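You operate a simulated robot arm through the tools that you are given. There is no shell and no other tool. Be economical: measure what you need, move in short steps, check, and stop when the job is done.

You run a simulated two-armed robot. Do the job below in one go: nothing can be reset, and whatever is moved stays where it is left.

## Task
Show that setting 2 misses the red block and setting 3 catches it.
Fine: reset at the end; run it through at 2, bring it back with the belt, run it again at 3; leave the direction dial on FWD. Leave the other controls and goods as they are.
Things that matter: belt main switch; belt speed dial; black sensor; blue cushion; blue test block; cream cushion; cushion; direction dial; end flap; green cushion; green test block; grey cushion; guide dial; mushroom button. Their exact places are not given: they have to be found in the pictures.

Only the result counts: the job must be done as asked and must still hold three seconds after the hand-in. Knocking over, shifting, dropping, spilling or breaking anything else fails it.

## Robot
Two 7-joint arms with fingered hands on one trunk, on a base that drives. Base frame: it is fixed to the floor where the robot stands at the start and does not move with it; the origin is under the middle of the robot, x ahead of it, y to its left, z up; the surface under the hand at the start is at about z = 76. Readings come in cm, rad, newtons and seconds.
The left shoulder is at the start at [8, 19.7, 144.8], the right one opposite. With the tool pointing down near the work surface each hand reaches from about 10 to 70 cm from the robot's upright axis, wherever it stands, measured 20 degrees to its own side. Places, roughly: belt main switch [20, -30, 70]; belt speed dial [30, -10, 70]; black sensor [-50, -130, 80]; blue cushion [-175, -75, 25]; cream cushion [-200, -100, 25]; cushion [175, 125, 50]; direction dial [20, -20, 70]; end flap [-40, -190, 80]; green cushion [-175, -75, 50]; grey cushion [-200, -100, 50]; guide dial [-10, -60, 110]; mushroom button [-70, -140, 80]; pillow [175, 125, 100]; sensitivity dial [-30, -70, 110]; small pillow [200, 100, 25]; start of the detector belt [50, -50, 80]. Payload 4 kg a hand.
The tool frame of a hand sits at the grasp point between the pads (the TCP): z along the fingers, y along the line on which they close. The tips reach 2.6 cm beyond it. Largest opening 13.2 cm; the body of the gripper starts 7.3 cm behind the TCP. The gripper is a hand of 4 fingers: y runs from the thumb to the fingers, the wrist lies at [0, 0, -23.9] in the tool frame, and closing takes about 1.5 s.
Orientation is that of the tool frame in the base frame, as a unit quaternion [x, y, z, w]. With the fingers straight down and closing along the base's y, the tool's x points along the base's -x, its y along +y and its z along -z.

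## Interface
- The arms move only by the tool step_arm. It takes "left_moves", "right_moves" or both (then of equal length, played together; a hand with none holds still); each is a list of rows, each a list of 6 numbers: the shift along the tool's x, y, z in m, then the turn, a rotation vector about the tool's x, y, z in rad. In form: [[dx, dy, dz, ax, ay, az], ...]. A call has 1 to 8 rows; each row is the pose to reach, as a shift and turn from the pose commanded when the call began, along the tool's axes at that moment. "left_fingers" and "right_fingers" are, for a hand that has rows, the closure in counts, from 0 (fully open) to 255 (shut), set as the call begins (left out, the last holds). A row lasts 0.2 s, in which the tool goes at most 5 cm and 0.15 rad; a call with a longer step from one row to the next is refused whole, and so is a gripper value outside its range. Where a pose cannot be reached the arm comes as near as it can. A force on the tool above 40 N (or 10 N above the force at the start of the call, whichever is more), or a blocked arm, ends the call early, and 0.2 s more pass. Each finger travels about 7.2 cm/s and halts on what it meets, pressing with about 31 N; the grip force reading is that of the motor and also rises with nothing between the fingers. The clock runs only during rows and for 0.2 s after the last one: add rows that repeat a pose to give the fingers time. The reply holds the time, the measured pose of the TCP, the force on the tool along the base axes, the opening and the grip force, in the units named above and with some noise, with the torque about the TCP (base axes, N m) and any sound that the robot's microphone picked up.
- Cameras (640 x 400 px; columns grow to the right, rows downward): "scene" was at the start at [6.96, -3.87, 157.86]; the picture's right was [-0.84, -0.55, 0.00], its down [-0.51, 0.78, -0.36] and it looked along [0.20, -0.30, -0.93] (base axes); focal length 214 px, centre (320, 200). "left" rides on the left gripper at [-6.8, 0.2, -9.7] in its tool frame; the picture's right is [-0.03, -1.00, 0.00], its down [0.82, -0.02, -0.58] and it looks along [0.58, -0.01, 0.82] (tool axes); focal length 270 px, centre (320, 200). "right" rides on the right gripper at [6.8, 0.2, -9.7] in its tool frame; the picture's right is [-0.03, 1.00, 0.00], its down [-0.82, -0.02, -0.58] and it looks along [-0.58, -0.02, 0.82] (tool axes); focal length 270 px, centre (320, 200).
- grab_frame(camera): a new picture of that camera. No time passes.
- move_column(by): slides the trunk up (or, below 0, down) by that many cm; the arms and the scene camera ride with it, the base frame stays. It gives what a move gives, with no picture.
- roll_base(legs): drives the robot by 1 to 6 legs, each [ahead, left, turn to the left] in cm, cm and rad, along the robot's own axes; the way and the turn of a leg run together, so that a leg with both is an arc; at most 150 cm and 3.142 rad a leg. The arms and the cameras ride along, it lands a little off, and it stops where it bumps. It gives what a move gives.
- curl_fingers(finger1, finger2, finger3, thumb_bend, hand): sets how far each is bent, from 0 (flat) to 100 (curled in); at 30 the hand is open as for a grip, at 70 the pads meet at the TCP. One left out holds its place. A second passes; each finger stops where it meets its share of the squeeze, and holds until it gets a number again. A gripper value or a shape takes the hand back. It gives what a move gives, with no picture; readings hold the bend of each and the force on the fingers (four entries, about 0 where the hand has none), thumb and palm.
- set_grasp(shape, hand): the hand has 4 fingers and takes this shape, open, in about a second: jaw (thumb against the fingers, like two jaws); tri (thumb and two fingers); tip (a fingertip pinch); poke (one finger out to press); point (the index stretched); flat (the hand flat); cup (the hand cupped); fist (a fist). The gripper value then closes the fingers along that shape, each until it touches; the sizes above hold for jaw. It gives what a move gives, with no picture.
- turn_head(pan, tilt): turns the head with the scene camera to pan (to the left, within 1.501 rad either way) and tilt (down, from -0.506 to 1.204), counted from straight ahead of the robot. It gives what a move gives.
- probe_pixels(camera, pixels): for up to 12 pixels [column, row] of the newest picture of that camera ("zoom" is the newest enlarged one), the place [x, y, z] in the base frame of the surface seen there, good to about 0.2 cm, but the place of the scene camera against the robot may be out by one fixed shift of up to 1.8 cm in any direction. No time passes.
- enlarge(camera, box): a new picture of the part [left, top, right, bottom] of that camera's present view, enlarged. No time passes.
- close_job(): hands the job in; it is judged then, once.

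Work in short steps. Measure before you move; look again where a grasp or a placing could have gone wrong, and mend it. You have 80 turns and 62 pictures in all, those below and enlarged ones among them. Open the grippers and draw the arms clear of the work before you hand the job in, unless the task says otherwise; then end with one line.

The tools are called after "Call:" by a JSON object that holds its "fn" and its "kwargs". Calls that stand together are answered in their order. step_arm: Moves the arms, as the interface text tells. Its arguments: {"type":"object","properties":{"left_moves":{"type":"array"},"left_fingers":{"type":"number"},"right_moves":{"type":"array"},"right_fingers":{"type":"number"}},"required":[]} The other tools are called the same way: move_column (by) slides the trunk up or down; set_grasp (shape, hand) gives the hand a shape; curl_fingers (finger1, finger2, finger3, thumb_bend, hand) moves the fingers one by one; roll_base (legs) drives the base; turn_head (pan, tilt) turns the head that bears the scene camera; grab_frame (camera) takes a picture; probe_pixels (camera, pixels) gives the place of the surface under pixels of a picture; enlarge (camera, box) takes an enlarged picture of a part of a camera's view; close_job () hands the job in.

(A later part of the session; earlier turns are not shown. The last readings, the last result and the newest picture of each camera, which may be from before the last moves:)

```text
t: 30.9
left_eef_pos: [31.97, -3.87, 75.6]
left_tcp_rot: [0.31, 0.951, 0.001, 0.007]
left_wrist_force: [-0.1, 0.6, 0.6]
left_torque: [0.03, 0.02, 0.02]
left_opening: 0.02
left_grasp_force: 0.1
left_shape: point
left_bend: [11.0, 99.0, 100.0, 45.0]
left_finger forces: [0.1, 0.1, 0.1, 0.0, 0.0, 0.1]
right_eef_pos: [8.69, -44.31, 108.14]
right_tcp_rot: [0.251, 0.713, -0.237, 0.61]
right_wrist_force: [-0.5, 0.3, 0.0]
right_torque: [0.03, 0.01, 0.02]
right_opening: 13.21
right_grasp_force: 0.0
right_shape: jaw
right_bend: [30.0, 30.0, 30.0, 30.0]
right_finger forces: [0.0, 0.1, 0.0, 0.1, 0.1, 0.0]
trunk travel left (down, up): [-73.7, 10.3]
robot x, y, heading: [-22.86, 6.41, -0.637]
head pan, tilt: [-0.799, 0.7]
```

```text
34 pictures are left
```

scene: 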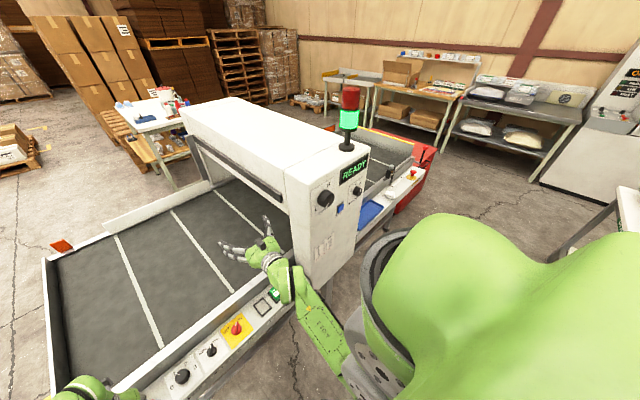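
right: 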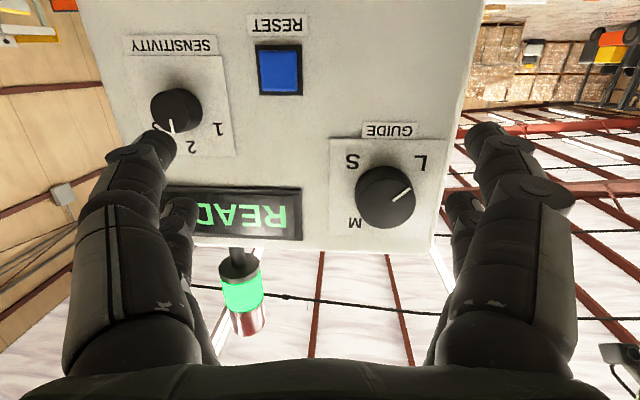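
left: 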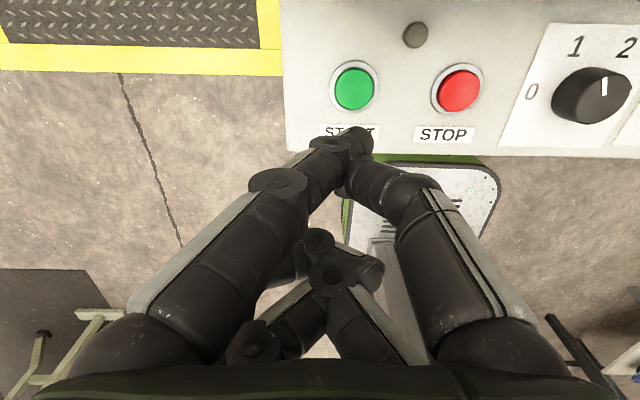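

I probe the new line positions.

Call:
{"fn": "probe_pixels", "kwargs": {"camera": "scene", "pixels": [[140, 290], [192, 235], [235, 210], [412, 130], [395, 175], [380, 180]]}}

Call:
{"fn": "enlarge", "kwargs": {"camera": "scene", "box": [200, 110, 440, 270]}}

```text
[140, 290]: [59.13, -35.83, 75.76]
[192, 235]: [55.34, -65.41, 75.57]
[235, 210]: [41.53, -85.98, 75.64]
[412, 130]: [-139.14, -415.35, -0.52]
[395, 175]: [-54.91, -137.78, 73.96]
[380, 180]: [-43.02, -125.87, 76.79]
```

```text
2.50 times, centred on (320, 190) of scene
```

zoom: 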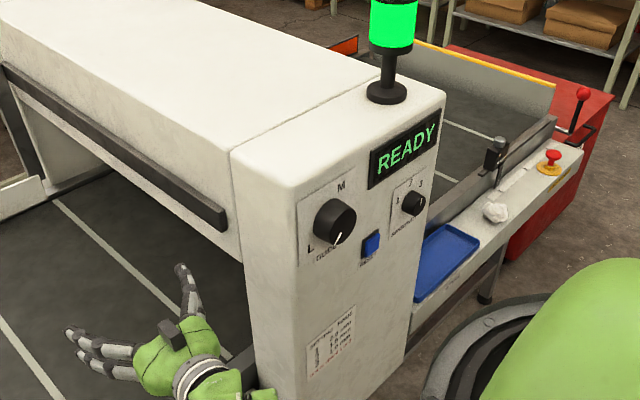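

The belt runs about 22 cm/s, so the block should be in the tunnel now; the display stays READY. I wait about 1 s more and look at the outfeed.

Call:
{"fn": "step_arm", "kwargs": {"left_moves": [[0, 0, 0, 0, 0, 0], [0, 0, 0, 0, 0, 0], [0, 0, 0, 0, 0, 0], [0, 0, 0.004, 0, 0, 0]]}}

Call:
{"fn": "enlarge", "kwargs": {"camera": "scene", "box": [200, 110, 440, 270]}}

```text
t: 31.9
left_eef_pos: [31.89, -3.9, 75.08]
left_tcp_rot: [0.31, 0.951, 0.0, 0.008]
left_wrist_force: [0.1, 0.6, -0.6]
left_torque: [-0.01, 0.01, -0.01]
left_opening: 0.01
left_grasp_force: 0.1
left_shape: point
left_bend: [11.0, 99.0, 100.0, 45.0]
left_finger forces: [0.0, 0.0, 0.1, 0.1, 0.0, 0.0]
right_eef_pos: [8.8, -44.2, 108.27]
right_tcp_rot: [0.251, 0.712, -0.237, 0.611]
right_wrist_force: [-0.7, -0.1, -0.3]
right_torque: [-0.04, 0.03, -0.03]
right_opening: 13.19
right_grasp_force: 0.1
right_shape: jaw
right_bend: [30.0, 30.0, 30.0, 30.0]
right_finger forces: [0.0, 0.0, 0.0, 0.0, 0.1, 0.0]
trunk travel left (down, up): [-73.7, 10.3]
robot x, y, heading: [-22.74, 6.11, -0.637]
head pan, tilt: [-0.799, 0.7]
```

```text
2.50 times, centred on (320, 190) of scene
```

zoom: 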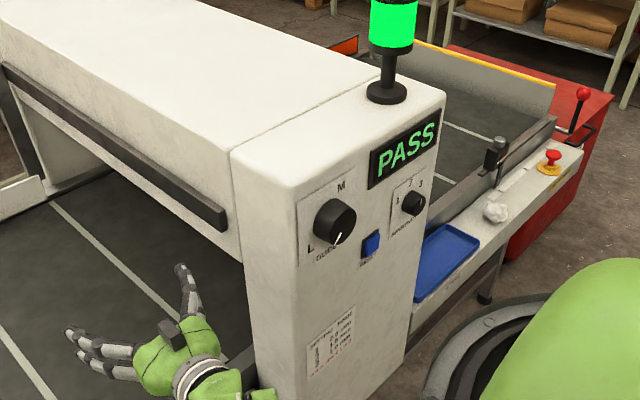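

The display shows PASS at setting 2. I press STOP now.

Call:
{"fn": "step_arm", "kwargs": {"left_moves": [[0, 0, 0.01, 0, 0, 0], [0, 0, 0.016, 0, 0, 0], [0, 0, 0.019, 0, 0, 0]]}}

Call:
{"fn": "grab_frame", "kwargs": {"camera": "left"}}

Call:
{"fn": "enlarge", "kwargs": {"camera": "scene", "box": [200, 110, 440, 270]}}

```text
t: 32.6
left_eef_pos: [32.04, -3.89, 73.72]
left_tcp_rot: [0.311, 0.95, 0.0, 0.012]
left_wrist_force: [2.8, 7.1, 25.5]
left_torque: [-0.42, -0.14, 0.1]
left_opening: 0.0
left_grasp_force: 0.0
left_shape: point
left_bend: [19.0, 99.0, 100.0, 45.0]
left_finger forces: [0.0, 0.1, 0.0, 0.0, 0.0, 0.0]
right_eef_pos: [8.62, -44.23, 108.31]
right_tcp_rot: [0.251, 0.712, -0.237, 0.611]
right_wrist_force: [-0.6, -0.2, 0.6]
right_torque: [0.03, -0.03, 0.0]
right_opening: 13.19
right_grasp_force: 0.1
right_shape: jaw
right_bend: [30.0, 30.0, 30.0, 30.0]
right_finger forces: [0.2, 0.0, 0.0, 0.0, 0.1, 0.0]
trunk travel left (down, up): [-73.7, 10.3]
robot x, y, heading: [-22.98, 6.5, -0.635]
head pan, tilt: [-0.799, 0.7]
heard: click
```

```text
31 pictures are left
```

left: 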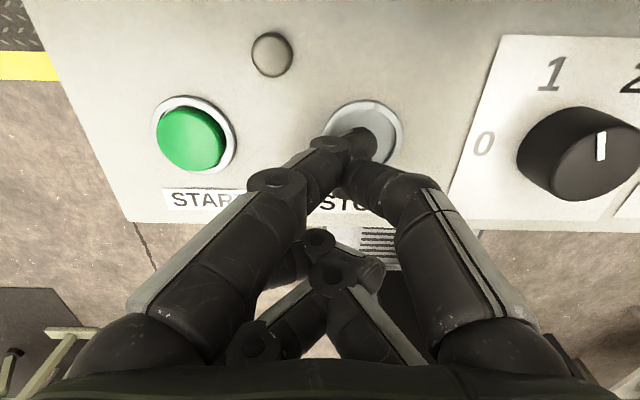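

```text
2.50 times, centred on (320, 190) of scene
```

zoom: 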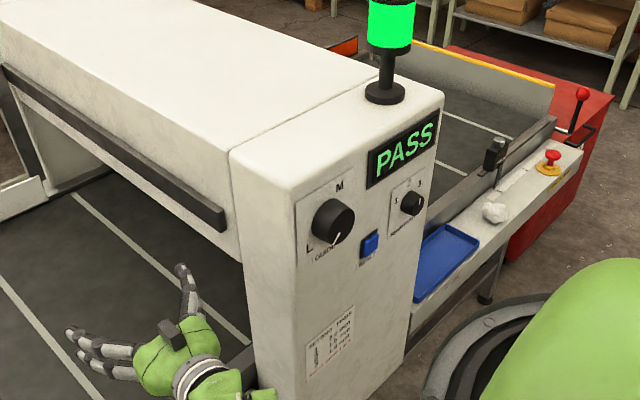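

STOP clicked and the belt's lamp is off. I lift the left hand, move it above the direction dial, and take the "tip" shape.

Call:
{"fn": "step_arm", "kwargs": {"left_moves": [[0, 0, -0.04, 0, 0, 0], [0, -0.02, -0.08, 0, 0, 0], [-0.005, -0.06, -0.1, 0, 0, 0], [-0.009, -0.1, -0.1, 0, 0, 0], [-0.013, -0.14, -0.1, 0, 0, 0], [-0.018, -0.18, -0.1, 0, 0, 0], [-0.021, -0.212, -0.1, 0, 0, 0]]}}

Call:
{"fn": "set_grasp", "kwargs": {"hand": "left", "shape": "tip"}}

Call:
{"fn": "grab_frame", "kwargs": {"camera": "left"}}

```text
t: 34.2
left_eef_pos: [21.13, -22.36, 83.13]
left_tcp_rot: [0.31, 0.951, 0.001, 0.007]
left_wrist_force: [0.6, 0.2, 0.2]
left_torque: [0.04, 0.03, 0.02]
left_opening: 0.01
left_grasp_force: 0.1
left_shape: point
left_bend: [11.0, 99.0, 100.0, 45.0]
left_finger forces: [0.1, 0.0, 0.0, 0.0, 0.1, 0.1]
right_eef_pos: [8.73, -44.34, 108.11]
right_tcp_rot: [0.252, 0.713, -0.237, 0.61]
right_wrist_force: [-0.5, -0.3, 0.2]
right_torque: [-0.02, 0.02, 0.0]
right_opening: 13.19
right_grasp_force: 0.1
right_shape: jaw
right_bend: [30.0, 30.0, 30.0, 30.0]
right_finger forces: [0.0, 0.0, 0.0, 0.0, 0.0, 0.1]
trunk travel left (down, up): [-73.7, 10.3]
robot x, y, heading: [-22.58, 6.25, -0.638]
head pan, tilt: [-0.799, 0.7]
```

```text
t: 35.1
left_eef_pos: [21.14, -22.19, 83.17]
left_tcp_rot: [0.312, 0.95, 0.0, 0.008]
left_wrist_force: [0.0, 0.5, 0.4]
left_torque: [0.05, 0.0, 0.02]
left_opening: 13.18
left_grasp_force: 0.0
left_shape: tip
left_bend: [30.0, 30.0, 30.0, 30.0]
left_finger forces: [0.0, 0.0, 0.0, 0.0, 0.0, 0.0]
right_eef_pos: [8.75, -44.17, 108.24]
right_tcp_rot: [0.25, 0.713, -0.236, 0.61]
right_wrist_force: [0.2, 0.1, 0.6]
right_torque: [0.0, 0.02, 0.02]
right_opening: 13.18
right_grasp_force: 0.1
right_shape: jaw
right_bend: [30.0, 30.0, 30.0, 30.0]
right_finger forces: [0.0, 0.1, 0.1, 0.1, 0.0, 0.0]
trunk travel left (down, up): [-73.7, 10.3]
robot x, y, heading: [-22.56, 6.32, -0.635]
head pan, tilt: [-0.799, 0.7]
```

```text
29 pictures are left
```

left: 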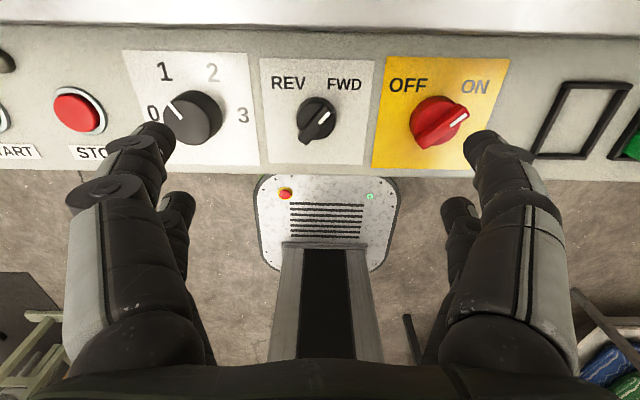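

I partly close the fingers (150) and turn the hand 0.75 rad about its axis so it will pinch across the knob's ridge.

Call:
{"fn": "step_arm", "kwargs": {"left_moves": [[0, 0, 0, 0, 0, 0.15], [0, 0, 0, 0, 0, 0.3], [0, 0, 0, 0, 0, 0.45], [0, 0, 0, 0, 0, 0.6], [0, 0, 0, 0, 0, 0.74], [0, 0, 0, 0, 0, 0.74]], "left_fingers": 150}}

Call:
{"fn": "grab_frame", "kwargs": {"camera": "left"}}

```text
t: 36.5
left_eef_pos: [20.97, -22.29, 83.15]
left_tcp_rot: [0.634, 0.773, 0.004, 0.006]
left_wrist_force: [0.1, 0.9, 0.7]
left_torque: [0.01, -0.02, 0.03]
left_opening: 5.5
left_grasp_force: 0.1
left_shape: tip
left_bend: [73.0, 73.0, 73.0, 70.0]
left_finger forces: [0.0, 0.0, 0.0, 0.0, 0.1, 0.1]
right_eef_pos: [8.91, -44.31, 108.21]
right_tcp_rot: [0.25, 0.713, -0.236, 0.61]
right_wrist_force: [-0.3, -0.7, 0.2]
right_torque: [0.02, -0.01, 0.0]
right_opening: 13.19
right_grasp_force: 0.1
right_shape: jaw
right_bend: [30.0, 30.0, 30.0, 30.0]
right_finger forces: [0.0, 0.0, 0.0, 0.0, 0.1, 0.1]
trunk travel left (down, up): [-73.7, 10.3]
robot x, y, heading: [-22.67, 6.4, -0.643]
head pan, tilt: [-0.799, 0.7]
```

```text
28 pictures are left
```

left: 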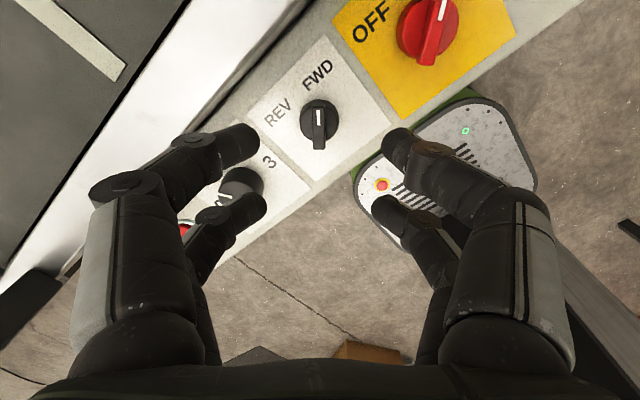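

The ridge is aligned with the tool's x axis. I shift 1.7 cm so the front finger pair centres on the knob and descend 8 cm.

Call:
{"fn": "step_arm", "kwargs": {"left_moves": [[0.008, 0.002, 0.03, 0, 0, 0], [0.016, 0.002, 0.06, 0, 0, 0], [0.016, 0.002, 0.078, 0, 0, 0], [0.016, 0.002, 0.078, 0, 0, 0]]}}

Call:
{"fn": "grab_frame", "kwargs": {"camera": "left"}}

```text
t: 37.5
left_eef_pos: [21.14, -20.54, 75.36]
left_tcp_rot: [0.633, 0.774, 0.003, 0.007]
left_wrist_force: [0.7, -0.3, -0.4]
left_torque: [-0.03, 0.02, 0.0]
left_opening: 5.45
left_grasp_force: 0.1
left_shape: tip
left_bend: [73.0, 73.0, 73.0, 70.0]
left_finger forces: [0.0, 0.0, 0.0, 0.0, 0.1, 0.0]
right_eef_pos: [8.69, -44.37, 108.25]
right_tcp_rot: [0.251, 0.713, -0.237, 0.61]
right_wrist_force: [0.0, -0.5, -1.4]
right_torque: [0.0, -0.03, 0.01]
right_opening: 13.21
right_grasp_force: 0.0
right_shape: jaw
right_bend: [30.0, 30.0, 30.0, 30.0]
right_finger forces: [0.0, 0.0, 0.1, 0.1, 0.0, 0.0]
trunk travel left (down, up): [-73.7, 10.3]
robot x, y, heading: [-22.41, 6.29, -0.64]
head pan, tilt: [-0.799, 0.7]
```

```text
27 pictures are left
```

left: 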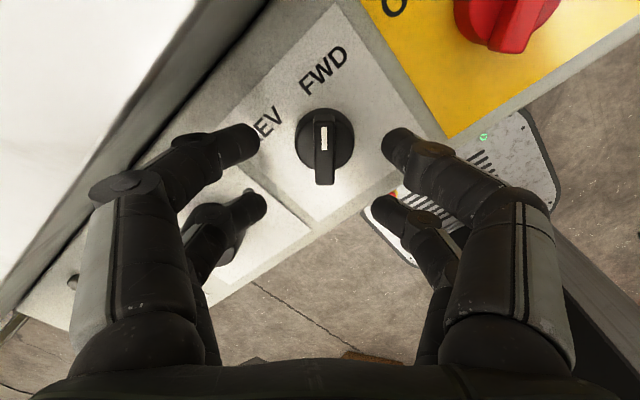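

The knob sits between the front pair. I check tip heights by probing before closing.

Call:
{"fn": "probe_pixels", "kwargs": {"camera": "left", "pixels": [[250, 145], [393, 150], [325, 140], [324, 165], [258, 205], [385, 208], [230, 150], [400, 135]]}}

```text
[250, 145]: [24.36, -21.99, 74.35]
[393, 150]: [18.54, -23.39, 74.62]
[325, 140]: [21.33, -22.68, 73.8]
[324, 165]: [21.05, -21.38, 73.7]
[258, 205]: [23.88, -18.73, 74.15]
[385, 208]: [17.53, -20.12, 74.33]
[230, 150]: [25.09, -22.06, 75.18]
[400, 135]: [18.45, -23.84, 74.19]
```

Tips still about knob-top height; I lower 1.1 cm and close.

Call:
{"fn": "step_arm", "kwargs": {"left_moves": [[0, 0, 0.006, 0, 0, 0], [0, 0, 0.011, 0, 0, 0]]}}

Call:
{"fn": "step_arm", "kwargs": {"left_moves": [[0, 0, 0, 0, 0, 0], [0, 0, 0, 0, 0, 0], [0, 0, 0, 0, 0, 0], [0, 0, 0, 0, 0, 0], [0, 0, 0, 0, 0, 0]], "left_fingers": 255}}

Call:
{"fn": "grab_frame", "kwargs": {"camera": "left"}}

```text
t: 38.1
left_eef_pos: [21.13, -20.61, 74.24]
left_tcp_rot: [0.634, 0.773, 0.004, 0.007]
left_wrist_force: [0.1, 0.0, -0.3]
left_torque: [-0.02, 0.01, -0.01]
left_opening: 5.48
left_grasp_force: 0.1
left_shape: tip
left_bend: [73.0, 73.0, 73.0, 70.0]
left_finger forces: [0.0, 0.0, 0.0, 0.1, 0.1, 0.0]
right_eef_pos: [8.78, -44.35, 108.27]
right_tcp_rot: [0.251, 0.713, -0.236, 0.61]
right_wrist_force: [0.6, -0.7, -0.2]
right_torque: [0.01, 0.01, -0.01]
right_opening: 13.18
right_grasp_force: 0.1
right_shape: jaw
right_bend: [30.0, 30.0, 30.0, 30.0]
right_finger forces: [0.0, 0.0, 0.1, 0.1, 0.0, 0.0]
trunk travel left (down, up): [-73.7, 10.3]
robot x, y, heading: [-22.88, 6.51, -0.639]
head pan, tilt: [-0.799, 0.7]
```

```text
t: 39.4
left_eef_pos: [21.12, -20.67, 74.36]
left_tcp_rot: [0.635, 0.773, 0.003, 0.009]
left_wrist_force: [0.0, -3.8, 7.9]
left_torque: [-0.17, -0.11, -0.04]
left_opening: 1.02
left_grasp_force: 30.6
left_shape: tip
left_bend: [73.0, 61.0, 61.0, 70.0]
left_finger forces: [26.3, 0.0, 0.0, 0.0, 23.2, 0.0]
right_eef_pos: [8.84, -44.29, 108.21]
right_tcp_rot: [0.252, 0.712, -0.237, 0.61]
right_wrist_force: [-0.2, -0.1, 0.2]
right_torque: [0.01, -0.02, 0.0]
right_opening: 13.21
right_grasp_force: 0.0
right_shape: jaw
right_bend: [30.0, 30.0, 30.0, 30.0]
right_finger forces: [0.0, 0.0, 0.0, 0.0, 0.0, 0.0]
trunk travel left (down, up): [-73.7, 10.3]
robot x, y, heading: [-22.66, 6.34, -0.639]
head pan, tilt: [-0.799, 0.7]
```

```text
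26 pictures are left
```

left: 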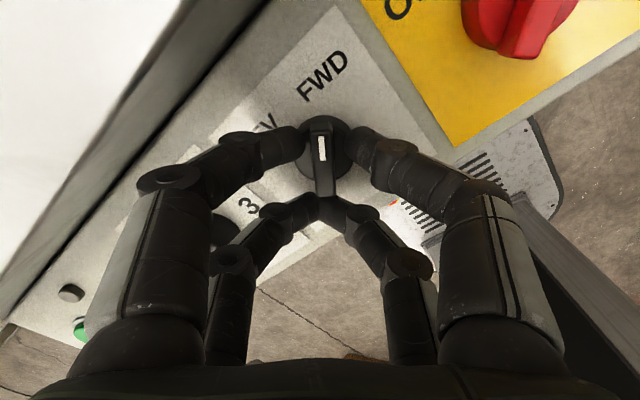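

The ridge is pinched (opening 1.0, 26 N). I turn the hand about the knob by -1.2 rad.

Call:
{"fn": "step_arm", "kwargs": {"left_moves": [[-0.0002, -0.0025, 0, 0, 0, -0.15], [-0.0008, -0.005, 0, 0, 0, -0.3], [-0.0017, -0.0074, 0, 0, 0, -0.45], [-0.003, -0.0096, 0, 0, 0, -0.6], [-0.0046, -0.0116, 0, 0, 0, -0.75], [-0.0064, -0.0133, 0, 0, 0, -0.9], [-0.0085, -0.0147, 0, 0, 0, -1.05], [-0.0108, -0.0158, 0, 0, 0, -1.2]]}}

Call:
{"fn": "enlarge", "kwargs": {"camera": "left", "box": [160, 0, 480, 240]}}

```text
t: 41.1
left_eef_pos: [20.01, -21.79, 74.49]
left_tcp_rot: [0.084, 0.996, -0.002, 0.01]
left_wrist_force: [23.5, 9.4, 27.9]
left_torque: [0.33, -1.09, 0.11]
left_opening: 0.93
left_grasp_force: 31.5
left_shape: tip
left_bend: [73.0, 61.0, 61.0, 71.0]
left_finger forces: [41.2, 0.1, 0.1, 0.0, 31.7, 0.0]
right_eef_pos: [8.85, -44.0, 108.35]
right_tcp_rot: [0.25, 0.713, -0.238, 0.61]
right_wrist_force: [-0.3, -0.8, -0.5]
right_torque: [0.04, -0.01, -0.01]
right_opening: 13.17
right_grasp_force: 0.1
right_shape: jaw
right_bend: [30.0, 30.0, 30.0, 30.0]
right_finger forces: [0.0, 0.1, 0.1, 0.1, 0.1, 0.0]
trunk travel left (down, up): [-73.7, 10.3]
robot x, y, heading: [-22.85, 6.35, -0.64]
head pan, tilt: [-0.799, 0.7]
```

```text
1.67 times, centred on (320, 120) of left
```

zoom: 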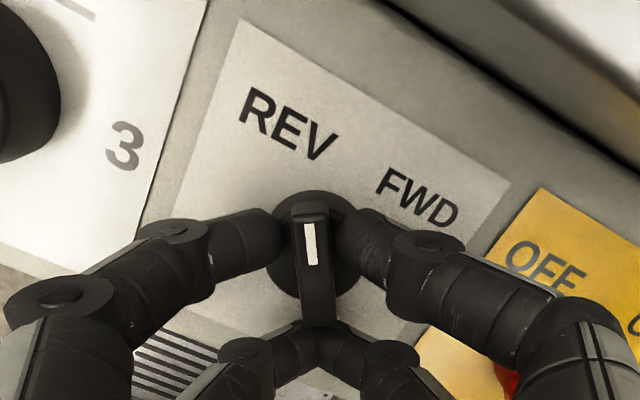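

The knob follows but isn't fully at REV. I turn a further 0.37 rad while relieving the side force.

Call:
{"fn": "step_arm", "kwargs": {"left_moves": [[-0.002, -0.0015, -0.002, 0, 0, -0.13], [-0.003, -0.003, -0.002, 0, 0, -0.26], [-0.0038, -0.0045, -0.002, 0, 0, -0.37]]}}

Call:
{"fn": "enlarge", "kwargs": {"camera": "left", "box": [160, 0, 480, 240]}}

```text
t: 42.0
left_eef_pos: [20.28, -22.25, 74.46]
left_tcp_rot: [-0.099, 0.995, -0.002, 0.009]
left_wrist_force: [25.0, 14.1, 21.8]
left_torque: [0.53, -0.94, -0.51]
left_opening: 0.91
left_grasp_force: 30.6
left_shape: tip
left_bend: [73.0, 61.0, 61.0, 71.0]
left_finger forces: [48.3, 0.1, 0.0, 0.0, 29.3, 0.0]
right_eef_pos: [8.91, -43.94, 108.31]
right_tcp_rot: [0.249, 0.714, -0.237, 0.61]
right_wrist_force: [-0.3, -0.1, -1.2]
right_torque: [0.0, 0.02, 0.02]
right_opening: 13.19
right_grasp_force: 0.0
right_shape: jaw
right_bend: [30.0, 30.0, 30.0, 30.0]
right_finger forces: [0.0, 0.0, 0.1, 0.0, 0.1, 0.0]
trunk travel left (down, up): [-73.7, 10.3]
robot x, y, heading: [-23.08, 6.62, -0.641]
head pan, tilt: [-0.799, 0.7]
```

```text
1.67 times, centred on (320, 120) of left
```

zoom: 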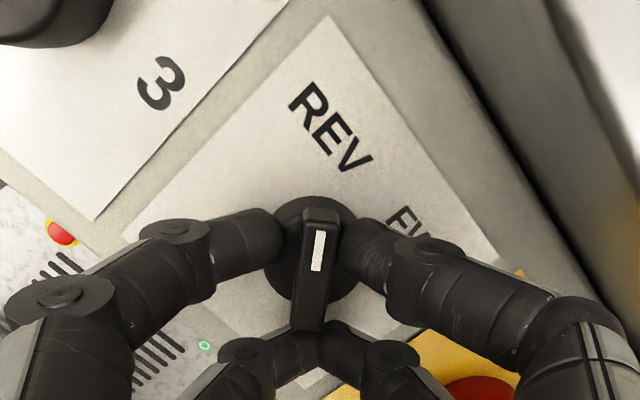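

The pointer is at REV and the torque shows the stop. I open the fingers, then lift off and check.

Call:
{"fn": "step_arm", "kwargs": {"left_moves": [[0, 0, 0, 0, 0, 0], [0, 0, 0, 0, 0, 0], [0, 0, 0, 0, 0, 0], [0, 0, 0, 0, 0, 0]], "left_fingers": 150}}

Call:
{"fn": "step_arm", "kwargs": {"left_moves": [[0, 0, -0.03, 0, 0, 0], [0, 0, -0.06, 0, 0, 0.13], [0, 0, -0.1, 0, 0, 0.27], [0, 0, -0.1, 0, 0, 0.41], [0, 0, -0.1, 0, 0, 0.55], [0, 0, -0.1, 0, 0, 0.69], [0, 0, -0.1, 0, 0, 0.83]]}}

Call:
{"fn": "set_grasp", "kwargs": {"hand": "left", "shape": "point"}}

Call:
{"fn": "enlarge", "kwargs": {"camera": "left", "box": [80, 20, 480, 270]}}

```text
t: 43.0
left_eef_pos: [20.0, -22.46, 74.33]
left_tcp_rot: [-0.099, 0.995, -0.002, 0.006]
left_wrist_force: [-0.1, -0.1, -0.1]
left_torque: [0.03, 0.0, 0.02]
left_opening: 5.38
left_grasp_force: 0.0
left_shape: tip
left_bend: [73.0, 73.0, 73.0, 70.0]
left_finger forces: [0.0, 0.0, 0.1, 0.0, 0.0, 0.1]
right_eef_pos: [8.83, -44.22, 108.12]
right_tcp_rot: [0.251, 0.713, -0.236, 0.61]
right_wrist_force: [0.5, -0.8, -0.1]
right_torque: [0.01, 0.02, 0.01]
right_opening: 13.22
right_grasp_force: 0.1
right_shape: jaw
right_bend: [30.0, 30.0, 30.0, 30.0]
right_finger forces: [0.1, 0.0, 0.0, 0.0, 0.0, 0.1]
trunk travel left (down, up): [-73.7, 10.3]
robot x, y, heading: [-22.67, 6.33, -0.638]
head pan, tilt: [-0.799, 0.7]
```

```text
t: 44.5
left_eef_pos: [19.99, -22.63, 84.45]
left_tcp_rot: [0.312, 0.95, 0.001, 0.008]
left_wrist_force: [-0.8, -1.0, 1.1]
left_torque: [0.04, 0.01, 0.03]
left_opening: 5.4
left_grasp_force: 0.0
left_shape: tip
left_bend: [73.0, 73.0, 73.0, 70.0]
left_finger forces: [0.0, 0.0, 0.0, 0.0, 0.0, 0.1]
right_eef_pos: [8.89, -44.29, 108.09]
right_tcp_rot: [0.251, 0.713, -0.237, 0.61]
right_wrist_force: [-0.2, 0.4, 0.0]
right_torque: [0.01, -0.02, 0.0]
right_opening: 13.19
right_grasp_force: 0.1
right_shape: jaw
right_bend: [30.0, 30.0, 30.0, 30.0]
right_finger forces: [0.0, 0.0, 0.0, 0.1, 0.0, 0.0]
trunk travel left (down, up): [-73.7, 10.3]
robot x, y, heading: [-22.67, 6.44, -0.641]
head pan, tilt: [-0.799, 0.7]
```

```text
t: 45.5
left_eef_pos: [19.9, -22.55, 84.39]
left_tcp_rot: [0.311, 0.95, 0.0, 0.008]
left_wrist_force: [-0.5, -0.7, -0.1]
left_torque: [-0.03, 0.01, 0.02]
left_opening: 0.0
left_grasp_force: 0.1
left_shape: point
left_bend: [0.0, 100.0, 100.0, 43.0]
left_finger forces: [0.0, 0.1, 0.0, 0.0, 0.0, 0.1]
right_eef_pos: [8.8, -44.21, 108.32]
right_tcp_rot: [0.251, 0.713, -0.236, 0.611]
right_wrist_force: [-0.3, -0.3, 0.3]
right_torque: [0.03, -0.02, -0.01]
right_opening: 13.22
right_grasp_force: 0.0
right_shape: jaw
right_bend: [30.0, 30.0, 30.0, 30.0]
right_finger forces: [0.0, 0.1, 0.0, 0.0, 0.1, 0.1]
trunk travel left (down, up): [-73.7, 10.3]
robot x, y, heading: [-22.39, 6.38, -0.639]
head pan, tilt: [-0.799, 0.7]
```

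```text
1.60 times, centred on (280, 145) of left
```

zoom: 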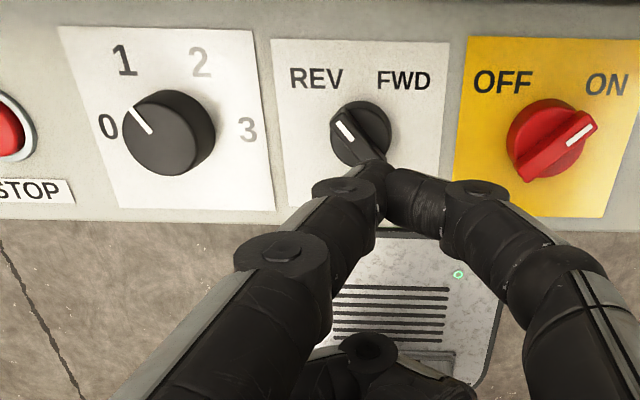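

REV is set. The finger pose differs a bit (bend 0), so I probe the index tip.

Call:
{"fn": "probe_pixels", "kwargs": {"camera": "zoom", "pixels": [[372, 178], [360, 190], [385, 200], [340, 190], [400, 185], [375, 168], [285, 250]]}}

Call:
{"fn": "enlarge", "kwargs": {"camera": "left", "box": [240, 90, 400, 190]}}

```text
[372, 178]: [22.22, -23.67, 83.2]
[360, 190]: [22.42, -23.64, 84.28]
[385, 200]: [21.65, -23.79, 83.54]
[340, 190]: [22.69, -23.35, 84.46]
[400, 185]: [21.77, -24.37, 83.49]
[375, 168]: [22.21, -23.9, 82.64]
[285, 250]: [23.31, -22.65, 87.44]
```

```text
4.00 times, centred on (320, 140) of left
```

zoom: 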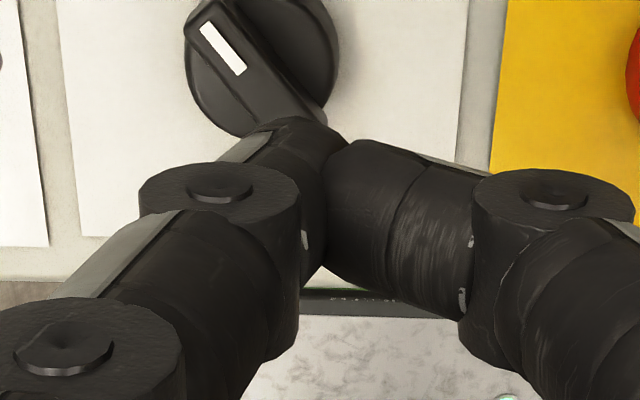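

I move over to START and re-check the tip alignment.

Call:
{"fn": "step_arm", "kwargs": {"left_moves": [[0.002, 0.035, -0.01, 0, 0, 0], [0.004, 0.075, -0.01, 0, 0, 0], [0.007, 0.115, -0.01, 0, 0, 0], [0.009, 0.155, -0.01, 0, 0, 0], [0.012, 0.195, -0.005, 0, 0, 0], [0.014, 0.24, 0.01, 0, 0, 0], [0.016, 0.28, 0.045, 0, 0, 0], [0.016, 0.28, 0.07, 0, 0, 0]]}}

Call:
{"fn": "grab_frame", "kwargs": {"camera": "left"}}

Call:
{"fn": "probe_pixels", "kwargs": {"camera": "left", "pixels": [[318, 132], [325, 125], [335, 80], [300, 100]]}}

```text
refused: row 7 steps farther than a row can; nothing moved
```

```text
21 pictures are left
```

left: 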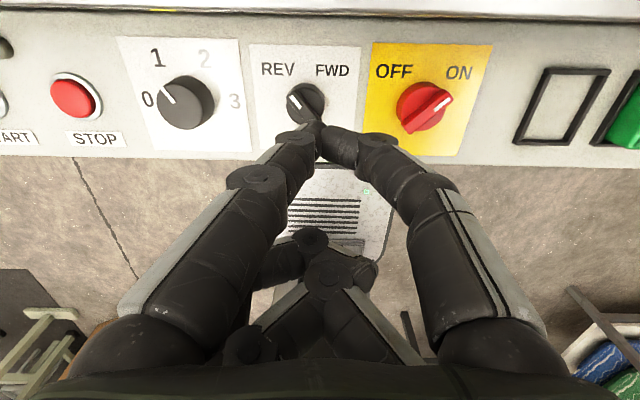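

```text
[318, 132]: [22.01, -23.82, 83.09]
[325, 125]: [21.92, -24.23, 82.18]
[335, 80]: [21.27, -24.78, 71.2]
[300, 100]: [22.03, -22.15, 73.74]
```

A row was too long; I resend it with smaller steps.

Call:
{"fn": "step_arm", "kwargs": {"left_moves": [[0.002, 0.035, -0.01, 0, 0, 0], [0.004, 0.075, -0.01, 0, 0, 0], [0.007, 0.12, -0.01, 0, 0, 0], [0.009, 0.165, -0.01, 0, 0, 0], [0.012, 0.21, -0.005, 0, 0, 0], [0.014, 0.25, 0.01, 0, 0, 0], [0.016, 0.28, 0.035, 0, 0, 0], [0.016, 0.28, 0.07, 0, 0, 0]]}}

Call:
{"fn": "enlarge", "kwargs": {"camera": "left", "box": [220, 60, 440, 200]}}

```text
t: 47.2
left_eef_pos: [35.23, 0.96, 77.77]
left_tcp_rot: [0.311, 0.95, 0.001, 0.008]
left_wrist_force: [0.1, -1.0, -0.4]
left_torque: [-0.01, 0.04, 0.0]
left_opening: 0.0
left_grasp_force: 0.0
left_shape: point
left_bend: [0.0, 100.0, 100.0, 43.0]
left_finger forces: [0.1, 0.0, 0.1, 0.0, 0.0, 0.0]
right_eef_pos: [8.86, -44.36, 108.25]
right_tcp_rot: [0.251, 0.713, -0.237, 0.611]
right_wrist_force: [-0.2, 1.1, -0.3]
right_torque: [0.02, 0.01, 0.03]
right_opening: 13.2
right_grasp_force: 0.1
right_shape: jaw
right_bend: [30.0, 30.0, 30.0, 30.0]
right_finger forces: [0.1, 0.0, 0.0, 0.0, 0.1, 0.0]
trunk travel left (down, up): [-73.7, 10.3]
robot x, y, heading: [-22.98, 6.54, -0.637]
head pan, tilt: [-0.799, 0.7]
```

```text
2.86 times, centred on (330, 130) of left
```

zoom: 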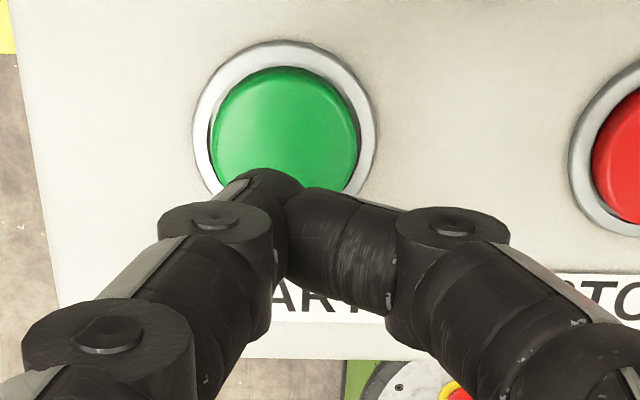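

Aligned as before; I press START (reverse run), 3 mm forward.

Call:
{"fn": "step_arm", "kwargs": {"left_moves": [[-0.003, -0.001, 0.02, 0, 0, 0], [-0.003, -0.001, 0.03, 0, 0, 0], [-0.003, -0.001, 0.037, 0, 0, 0], [-0.003, -0.001, 0.042, 0, 0, 0]]}}

```text
t: 48.3
left_eef_pos: [36.13, 0.64, 74.62]
left_tcp_rot: [0.31, 0.951, 0.001, 0.02]
left_wrist_force: [0.4, -0.3, 18.9]
left_torque: [-0.23, -0.13, -0.05]
left_opening: 0.01
left_grasp_force: 0.1
left_shape: point
left_bend: [0.0, 100.0, 100.0, 43.0]
left_finger forces: [36.5, 0.1, 0.1, 0.1, 0.0, 0.1]
right_eef_pos: [8.38, -44.16, 108.52]
right_tcp_rot: [0.249, 0.713, -0.234, 0.612]
right_wrist_force: [-0.5, 0.0, 0.2]
right_torque: [-0.04, 0.0, -0.01]
right_opening: 13.19
right_grasp_force: 0.0
right_shape: jaw
right_bend: [30.0, 30.0, 30.0, 30.0]
right_finger forces: [0.1, 0.1, 0.0, 0.0, 0.0, 0.0]
trunk travel left (down, up): [-73.7, 10.3]
robot x, y, heading: [-22.7, 6.55, -0.637]
head pan, tilt: [-0.799, 0.7]
heard: click
stopped in row 4 (left hand): the force on the tool passed its limit at 44 N (the readings are from after the stop); the commanded pose is now the measured one
```

Clicked. I move to hover above STOP and look for the block.

Call:
{"fn": "step_arm", "kwargs": {"left_moves": [[0, 0, -0.03, 0, 0, 0], [0.003, -0.04, -0.03, 0, 0, 0], [0.006, -0.083, -0.025, 0, 0, 0], [0.006, -0.083, -0.022, 0, 0, 0]]}}

Call:
{"fn": "grab_frame", "kwargs": {"camera": "left"}}

```text
t: 49.3
left_eef_pos: [30.6, -5.64, 75.92]
left_tcp_rot: [0.309, 0.951, 0.001, 0.013]
left_wrist_force: [-0.1, -0.5, -0.5]
left_torque: [0.02, 0.02, 0.01]
left_opening: 0.01
left_grasp_force: 0.1
left_shape: point
left_bend: [0.0, 100.0, 100.0, 43.0]
left_finger forces: [0.1, 0.0, 0.0, 0.0, 0.0, 0.0]
right_eef_pos: [9.0, -44.25, 108.22]
right_tcp_rot: [0.25, 0.713, -0.236, 0.611]
right_wrist_force: [-0.2, 0.6, -0.9]
right_torque: [-0.02, -0.02, 0.0]
right_opening: 13.2
right_grasp_force: 0.0
right_shape: jaw
right_bend: [30.0, 30.0, 30.0, 30.0]
right_finger forces: [0.0, 0.1, 0.0, 0.0, 0.0, 0.0]
trunk travel left (down, up): [-73.7, 10.3]
robot x, y, heading: [-22.69, 6.15, -0.638]
head pan, tilt: [-0.799, 0.7]
```

```text
19 pictures are left
```

left: 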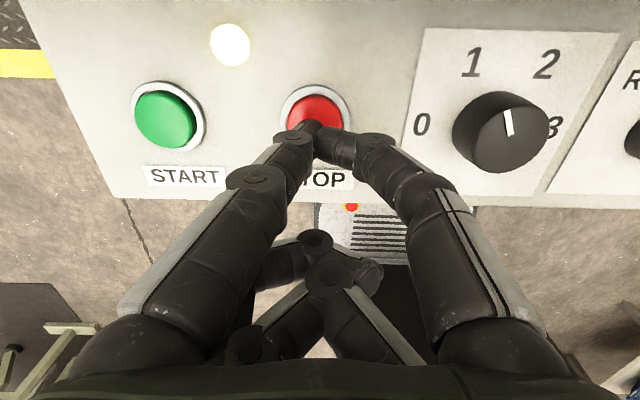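

The lamp is lit, tip is over STOP. I wait 2 s more, then look for the block emerging at the inlet.

Call:
{"fn": "step_arm", "kwargs": {"left_moves": [[0, 0, 0, 0, 0, 0], [0, 0, 0, 0, 0, 0], [0, 0, 0, 0, 0, 0], [0, 0, 0, 0, 0, 0], [0, 0, 0, 0, 0, 0], [0, 0, 0, 0, 0, 0], [0, 0, 0, 0, 0, 0], [0, 0, 0, 0, 0, 0]]}}

Call:
{"fn": "step_arm", "kwargs": {"left_moves": [[0, 0, 0, 0, 0, 0], [0, 0, 0, 0, 0, 0]]}}

Call:
{"fn": "grab_frame", "kwargs": {"camera": "scene"}}

```text
t: 51.1
left_eef_pos: [30.48, -5.71, 76.08]
left_tcp_rot: [0.31, 0.951, 0.0, 0.012]
left_wrist_force: [-0.3, -0.3, 0.8]
left_torque: [0.04, -0.01, 0.04]
left_opening: 0.0
left_grasp_force: 0.0
left_shape: point
left_bend: [0.0, 100.0, 100.0, 44.0]
left_finger forces: [0.1, 0.1, 0.0, 0.0, 0.0, 0.1]
right_eef_pos: [8.72, -44.3, 108.18]
right_tcp_rot: [0.251, 0.713, -0.236, 0.611]
right_wrist_force: [-1.1, 0.1, 0.1]
right_torque: [0.01, 0.03, -0.03]
right_opening: 13.21
right_grasp_force: 0.1
right_shape: jaw
right_bend: [30.0, 30.0, 30.0, 30.0]
right_finger forces: [0.1, 0.1, 0.1, 0.0, 0.1, 0.0]
trunk travel left (down, up): [-73.7, 10.3]
robot x, y, heading: [-22.93, 6.69, -0.638]
head pan, tilt: [-0.799, 0.7]
```

```text
t: 51.7
left_eef_pos: [30.6, -5.61, 75.97]
left_tcp_rot: [0.31, 0.951, 0.0, 0.012]
left_wrist_force: [-0.9, -1.1, 0.3]
left_torque: [0.01, -0.01, -0.02]
left_opening: 0.0
left_grasp_force: 0.0
left_shape: point
left_bend: [0.0, 100.0, 100.0, 44.0]
left_finger forces: [0.0, 0.1, 0.1, 0.0, 0.1, 0.2]
right_eef_pos: [8.8, -44.19, 108.44]
right_tcp_rot: [0.251, 0.713, -0.237, 0.61]
right_wrist_force: [0.0, -0.5, 0.8]
right_torque: [0.03, 0.01, 0.05]
right_opening: 13.22
right_grasp_force: 0.1
right_shape: jaw
right_bend: [30.0, 30.0, 30.0, 30.0]
right_finger forces: [0.0, 0.0, 0.0, 0.0, 0.0, 0.1]
trunk travel left (down, up): [-73.7, 10.3]
robot x, y, heading: [-22.77, 6.42, -0.638]
head pan, tilt: [-0.799, 0.7]
```

```text
18 pictures are left
```

scene: 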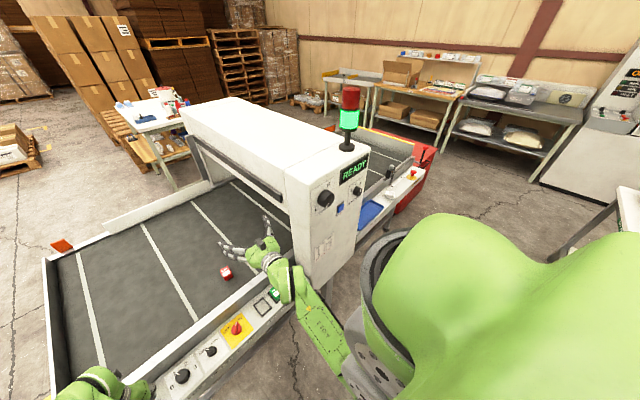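

The block is back upstream at (226,273), display READY. I press STOP.

Call:
{"fn": "step_arm", "kwargs": {"left_moves": [[-0.002, 0, 0.012, 0, 0, 0], [-0.002, 0, 0.02, 0, 0, 0], [-0.002, 0, 0.025, 0, 0, 0]]}}

Call:
{"fn": "grab_frame", "kwargs": {"camera": "scene"}}

Call:
{"fn": "probe_pixels", "kwargs": {"camera": "scene", "pixels": [[226, 273], [210, 285], [200, 290]]}}

```text
t: 52.5
left_eef_pos: [30.96, -5.8, 74.38]
left_tcp_rot: [0.309, 0.951, 0.0, 0.022]
left_wrist_force: [0.1, 3.3, 41.3]
left_torque: [0.04, -0.74, 0.07]
left_opening: 0.0
left_grasp_force: 0.0
left_shape: point
left_bend: [0.0, 100.0, 100.0, 44.0]
left_finger forces: [61.5, 0.0, 0.0, 0.0, 0.1, 0.1]
right_eef_pos: [8.41, -44.17, 108.63]
right_tcp_rot: [0.251, 0.711, -0.236, 0.613]
right_wrist_force: [-0.2, 0.8, -0.8]
right_torque: [-0.04, 0.02, 0.0]
right_opening: 13.2
right_grasp_force: 0.0
right_shape: jaw
right_bend: [30.0, 30.0, 30.0, 30.0]
right_finger forces: [0.1, 0.0, 0.0, 0.0, 0.0, 0.1]
trunk travel left (down, up): [-73.7, 10.3]
robot x, y, heading: [-22.66, 6.09, -0.639]
head pan, tilt: [-0.799, 0.7]
heard: click
```

```text
17 pictures are left
```

scene: 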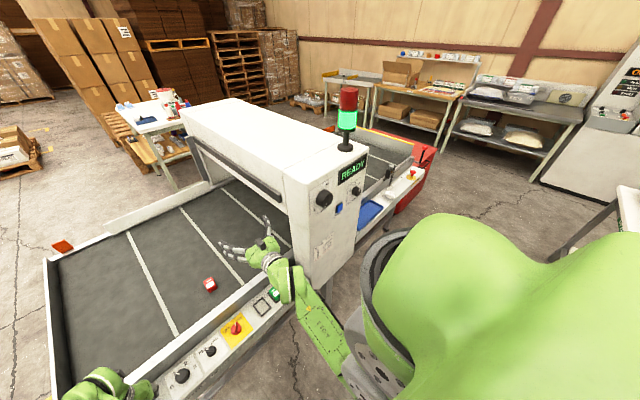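

```text
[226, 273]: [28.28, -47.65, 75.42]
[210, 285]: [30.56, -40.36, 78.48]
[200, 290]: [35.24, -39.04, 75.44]
```

Stopped; the block is back at about (30.6,-40.4). Next I return the left hand above the direction dial to set FWD.

Call:
{"fn": "step_arm", "kwargs": {"left_moves": [[0, 0, -0.04, 0, 0, 0], [0, 0, -0.08, 0, 0, 0], [-0.002, -0.03, -0.11, 0, 0, 0], [-0.004, -0.07, -0.11, 0, 0, 0], [-0.007, -0.115, -0.11, 0, 0, 0], [-0.009, -0.155, -0.11, 0, 0, 0], [-0.012, -0.198, -0.11, 0, 0, 0]]}}

Call:
{"fn": "set_grasp", "kwargs": {"hand": "left", "shape": "tip"}}

Call:
{"fn": "step_arm", "kwargs": {"left_moves": [[0, 0, 0, 0, 0, -0.14], [0, 0, 0, 0, 0, -0.28], [0, 0, 0, 0, 0, -0.42], [0, 0, 0, 0, 0, -0.56], [0, 0, 0, 0, 0, -0.7], [0, 0, 0, 0, 0, -0.83], [0, 0, 0, 0, 0, -0.83]], "left_fingers": 150}}

```text
t: 54.1
left_eef_pos: [19.58, -22.54, 84.53]
left_tcp_rot: [0.309, 0.951, 0.002, 0.013]
left_wrist_force: [-0.5, -0.1, -0.1]
left_torque: [0.01, -0.01, -0.02]
left_opening: 0.0
left_grasp_force: 0.0
left_shape: point
left_bend: [0.0, 100.0, 100.0, 44.0]
left_finger forces: [0.0, 0.0, 0.0, 0.0, 0.0, 0.0]
right_eef_pos: [8.87, -44.46, 108.16]
right_tcp_rot: [0.25, 0.713, -0.235, 0.611]
right_wrist_force: [-0.3, -0.1, -0.3]
right_torque: [0.02, 0.01, 0.0]
right_opening: 13.18
right_grasp_force: 0.0
right_shape: jaw
right_bend: [30.0, 30.0, 30.0, 30.0]
right_finger forces: [0.0, 0.0, 0.0, 0.0, 0.0, 0.1]
trunk travel left (down, up): [-73.7, 10.3]
robot x, y, heading: [-22.51, 6.41, -0.638]
head pan, tilt: [-0.799, 0.7]
```

```text
t: 55.0
left_eef_pos: [19.66, -22.37, 84.46]
left_tcp_rot: [0.31, 0.951, 0.001, 0.012]
left_wrist_force: [0.8, 0.6, 0.4]
left_torque: [0.0, 0.0, 0.0]
left_opening: 13.21
left_grasp_force: 0.1
left_shape: tip
left_bend: [30.0, 30.0, 30.0, 30.0]
left_finger forces: [0.0, 0.1, 0.0, 0.1, 0.0, 0.0]
right_eef_pos: [8.83, -44.22, 108.21]
right_tcp_rot: [0.251, 0.713, -0.237, 0.611]
right_wrist_force: [-0.9, -0.5, 0.6]
right_torque: [0.02, 0.01, -0.01]
right_opening: 13.19
right_grasp_force: 0.0
right_shape: jaw
right_bend: [30.0, 30.0, 30.0, 30.0]
right_finger forces: [0.0, 0.1, 0.0, 0.0, 0.0, 0.0]
trunk travel left (down, up): [-73.7, 10.3]
robot x, y, heading: [-22.69, 6.1, -0.645]
head pan, tilt: [-0.799, 0.7]
```

```text
t: 56.6
left_eef_pos: [19.91, -22.34, 84.42]
left_tcp_rot: [-0.1, 0.995, -0.005, 0.012]
left_wrist_force: [0.4, -0.4, -0.1]
left_torque: [0.0, -0.03, 0.01]
left_opening: 5.49
left_grasp_force: 0.2
left_shape: tip
left_bend: [73.0, 73.0, 73.0, 70.0]
left_finger forces: [0.0, 0.0, 0.0, 0.1, 0.0, 0.0]
right_eef_pos: [8.82, -44.29, 108.21]
right_tcp_rot: [0.252, 0.713, -0.237, 0.61]
right_wrist_force: [-0.6, 0.1, -0.3]
right_torque: [0.0, -0.03, -0.04]
right_opening: 13.18
right_grasp_force: 0.1
right_shape: jaw
right_bend: [30.0, 30.0, 30.0, 30.0]
right_finger forces: [0.1, 0.0, 0.1, 0.0, 0.1, 0.1]
trunk travel left (down, up): [-73.7, 10.3]
robot x, y, heading: [-22.68, 6.46, -0.636]
head pan, tilt: [-0.799, 0.7]
```

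The pose matches the earlier release pose; I descend 10 cm and close on the ridge.

Call:
{"fn": "step_arm", "kwargs": {"left_moves": [[-0.0015, 0, 0.04, 0, 0, 0], [-0.0015, 0, 0.075, 0, 0, 0], [-0.0015, 0, 0.092, 0, 0, 0], [-0.0015, 0, 0.1, 0, 0, 0]]}}

Call:
{"fn": "step_arm", "kwargs": {"left_moves": [[0, 0, 0, 0, 0, 0], [0, 0, 0, 0, 0, 0], [0, 0, 0, 0, 0, 0], [0, 0, 0, 0, 0, 0], [0, 0, 0, 0, 0, 0]], "left_fingers": 255}}

Call:
{"fn": "enlarge", "kwargs": {"camera": "left", "box": [160, 0, 480, 240]}}

```text
t: 57.6
left_eef_pos: [20.14, -22.42, 74.47]
left_tcp_rot: [-0.1, 0.995, -0.005, 0.012]
left_wrist_force: [-0.6, -0.8, -0.3]
left_torque: [-0.01, -0.01, -0.03]
left_opening: 5.46
left_grasp_force: 0.0
left_shape: tip
left_bend: [73.0, 73.0, 73.0, 70.0]
left_finger forces: [0.1, 0.1, 0.0, 0.0, 0.0, 0.0]
right_eef_pos: [8.9, -44.35, 108.23]
right_tcp_rot: [0.251, 0.712, -0.237, 0.611]
right_wrist_force: [-1.0, -0.1, 0.5]
right_torque: [-0.02, 0.01, -0.02]
right_opening: 13.22
right_grasp_force: 0.1
right_shape: jaw
right_bend: [30.0, 30.0, 30.0, 30.0]
right_finger forces: [0.1, 0.1, 0.0, 0.0, 0.1, 0.0]
trunk travel left (down, up): [-73.7, 10.3]
robot x, y, heading: [-22.52, 6.25, -0.643]
head pan, tilt: [-0.799, 0.7]
```

```text
t: 58.8
left_eef_pos: [20.12, -22.45, 74.59]
left_tcp_rot: [-0.101, 0.995, -0.005, 0.013]
left_wrist_force: [3.4, 1.9, 8.7]
left_torque: [0.08, -0.23, 0.02]
left_opening: 0.55
left_grasp_force: 30.7
left_shape: tip
left_bend: [74.0, 61.0, 61.0, 70.0]
left_finger forces: [26.7, 0.0, 0.0, 0.0, 29.7, 0.0]
right_eef_pos: [8.74, -44.13, 108.23]
right_tcp_rot: [0.25, 0.713, -0.236, 0.611]
right_wrist_force: [0.1, 0.0, -0.6]
right_torque: [0.01, 0.01, -0.03]
right_opening: 13.2
right_grasp_force: 0.0
right_shape: jaw
right_bend: [30.0, 30.0, 30.0, 30.0]
right_finger forces: [0.1, 0.0, 0.0, 0.0, 0.0, 0.1]
trunk travel left (down, up): [-73.7, 10.3]
robot x, y, heading: [-22.6, 6.25, -0.638]
head pan, tilt: [-0.799, 0.7]
```

```text
1.67 times, centred on (320, 120) of left
```

zoom: 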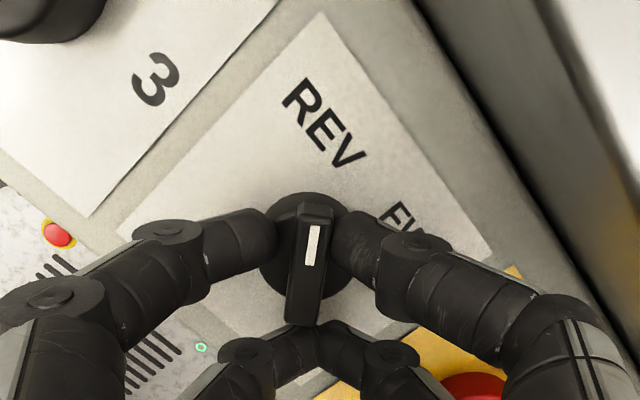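

Gripped again at REV. I turn +1.2 rad about the knob.

Call:
{"fn": "step_arm", "kwargs": {"left_moves": [[-0.0002, 0.0021, -0.001, 0, 0, 0.15], [-0.0006, 0.0041, -0.001, 0, 0, 0.3], [-0.0014, 0.0061, -0.001, 0, 0, 0.45], [-0.0024, 0.0079, -0.001, 0, 0, 0.6], [-0.0038, 0.0095, -0.001, 0, 0, 0.75], [-0.0053, 0.011, -0.001, 0, 0, 0.9], [-0.007, 0.0121, -0.001, 0, 0, 1.05], [-0.0089, 0.013, -0.001, 0, 0, 1.2]]}}

Call:
{"fn": "step_arm", "kwargs": {"left_moves": [[-0.0002, 0.002, -0.001, 0, 0, 0.14], [-0.0006, 0.004, -0.001, 0, 0, 0.28], [-0.001, 0.0055, -0.001, 0, 0, 0.4]]}}

Call:
{"fn": "enlarge", "kwargs": {"camera": "left", "box": [160, 0, 480, 240]}}

```text
t: 60.6
left_eef_pos: [20.95, -21.28, 74.76]
left_tcp_rot: [0.481, 0.876, 0.002, 0.014]
left_wrist_force: [7.1, -14.9, 10.0]
left_torque: [-0.57, -0.22, 0.0]
left_opening: 0.37
left_grasp_force: 31.0
left_shape: tip
left_bend: [74.0, 61.0, 61.0, 70.0]
left_finger forces: [22.9, 0.0, 0.0, 0.0, 29.5, 0.1]
right_eef_pos: [8.86, -44.37, 108.19]
right_tcp_rot: [0.251, 0.713, -0.236, 0.61]
right_wrist_force: [-0.6, 0.0, 0.5]
right_torque: [0.0, 0.0, -0.04]
right_opening: 13.23
right_grasp_force: 0.1
right_shape: jaw
right_bend: [30.0, 30.0, 30.0, 30.0]
right_finger forces: [0.0, 0.0, 0.0, 0.0, 0.1, 0.0]
trunk travel left (down, up): [-73.7, 10.3]
robot x, y, heading: [-22.64, 6.48, -0.64]
head pan, tilt: [-0.799, 0.7]
```

```text
t: 61.4
left_eef_pos: [21.13, -21.05, 74.71]
left_tcp_rot: [0.647, 0.763, 0.006, 0.011]
left_wrist_force: [3.3, -26.8, 4.6]
left_torque: [-0.82, 0.05, -0.01]
left_opening: 0.34
left_grasp_force: 30.7
left_shape: tip
left_bend: [74.0, 61.0, 61.0, 70.0]
left_finger forces: [22.3, 0.1, 0.1, 0.0, 33.8, 0.0]
right_eef_pos: [8.63, -44.61, 108.11]
right_tcp_rot: [0.252, 0.714, -0.235, 0.61]
right_wrist_force: [-0.5, 0.2, 0.3]
right_torque: [-0.02, 0.02, 0.01]
right_opening: 13.23
right_grasp_force: 0.1
right_shape: jaw
right_bend: [30.0, 30.0, 30.0, 30.0]
right_finger forces: [0.1, 0.0, 0.0, 0.1, 0.1, 0.1]
trunk travel left (down, up): [-73.7, 10.3]
robot x, y, heading: [-22.44, 6.5, -0.641]
head pan, tilt: [-0.799, 0.7]
```

```text
1.67 times, centred on (320, 120) of left
```

zoom: 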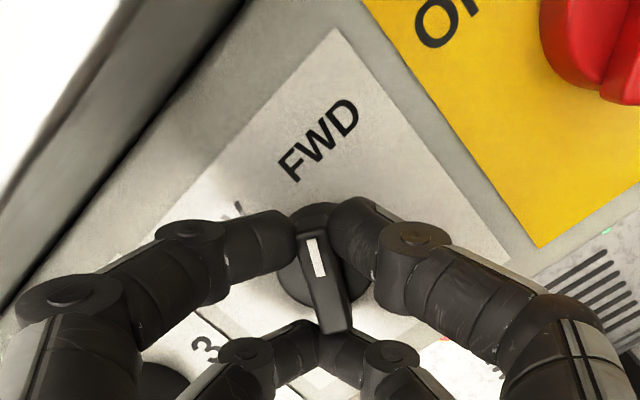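

The fingers slid toward the ridge end and the knob is about 10° short. I open, shift 5 mm along tool x, and look.

Call:
{"fn": "step_arm", "kwargs": {"left_moves": [[0, 0, 0, 0, 0, 0], [0, 0, 0, 0, 0, 0], [0, 0, 0, 0, 0, 0], [0.003, 0, 0.002, 0, 0, -0.1], [0.003, 0, 0.003, 0, 0, -0.15]], "left_fingers": 150}}

Call:
{"fn": "enlarge", "kwargs": {"camera": "left", "box": [160, 0, 480, 240]}}

```text
t: 62.6
left_eef_pos: [21.04, -20.31, 74.43]
left_tcp_rot: [0.585, 0.811, 0.004, 0.011]
left_wrist_force: [-0.2, 0.8, -0.6]
left_torque: [-0.02, -0.01, 0.04]
left_opening: 5.39
left_grasp_force: 0.0
left_shape: tip
left_bend: [73.0, 73.0, 73.0, 70.0]
left_finger forces: [0.0, 0.0, 0.0, 0.1, 0.0, 0.0]
right_eef_pos: [8.9, -44.18, 108.33]
right_tcp_rot: [0.251, 0.713, -0.237, 0.611]
right_wrist_force: [0.7, 0.3, -0.1]
right_torque: [-0.02, -0.02, -0.02]
right_opening: 13.18
right_grasp_force: 0.0
right_shape: jaw
right_bend: [30.0, 30.0, 30.0, 30.0]
right_finger forces: [0.0, 0.0, 0.1, 0.0, 0.1, 0.0]
trunk travel left (down, up): [-73.7, 10.3]
robot x, y, heading: [-22.82, 6.31, -0.64]
head pan, tilt: [-0.799, 0.7]
```

```text
1.67 times, centred on (320, 120) of left
```

zoom: 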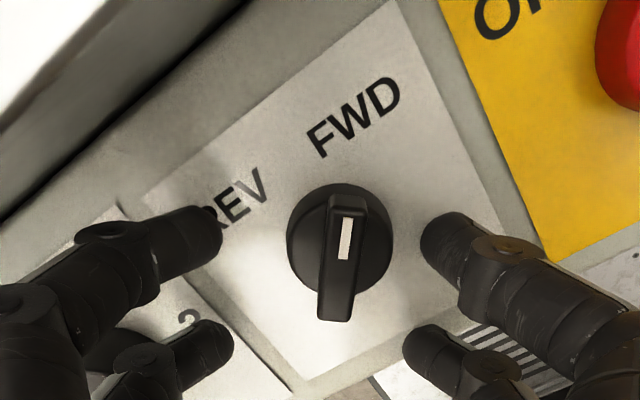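

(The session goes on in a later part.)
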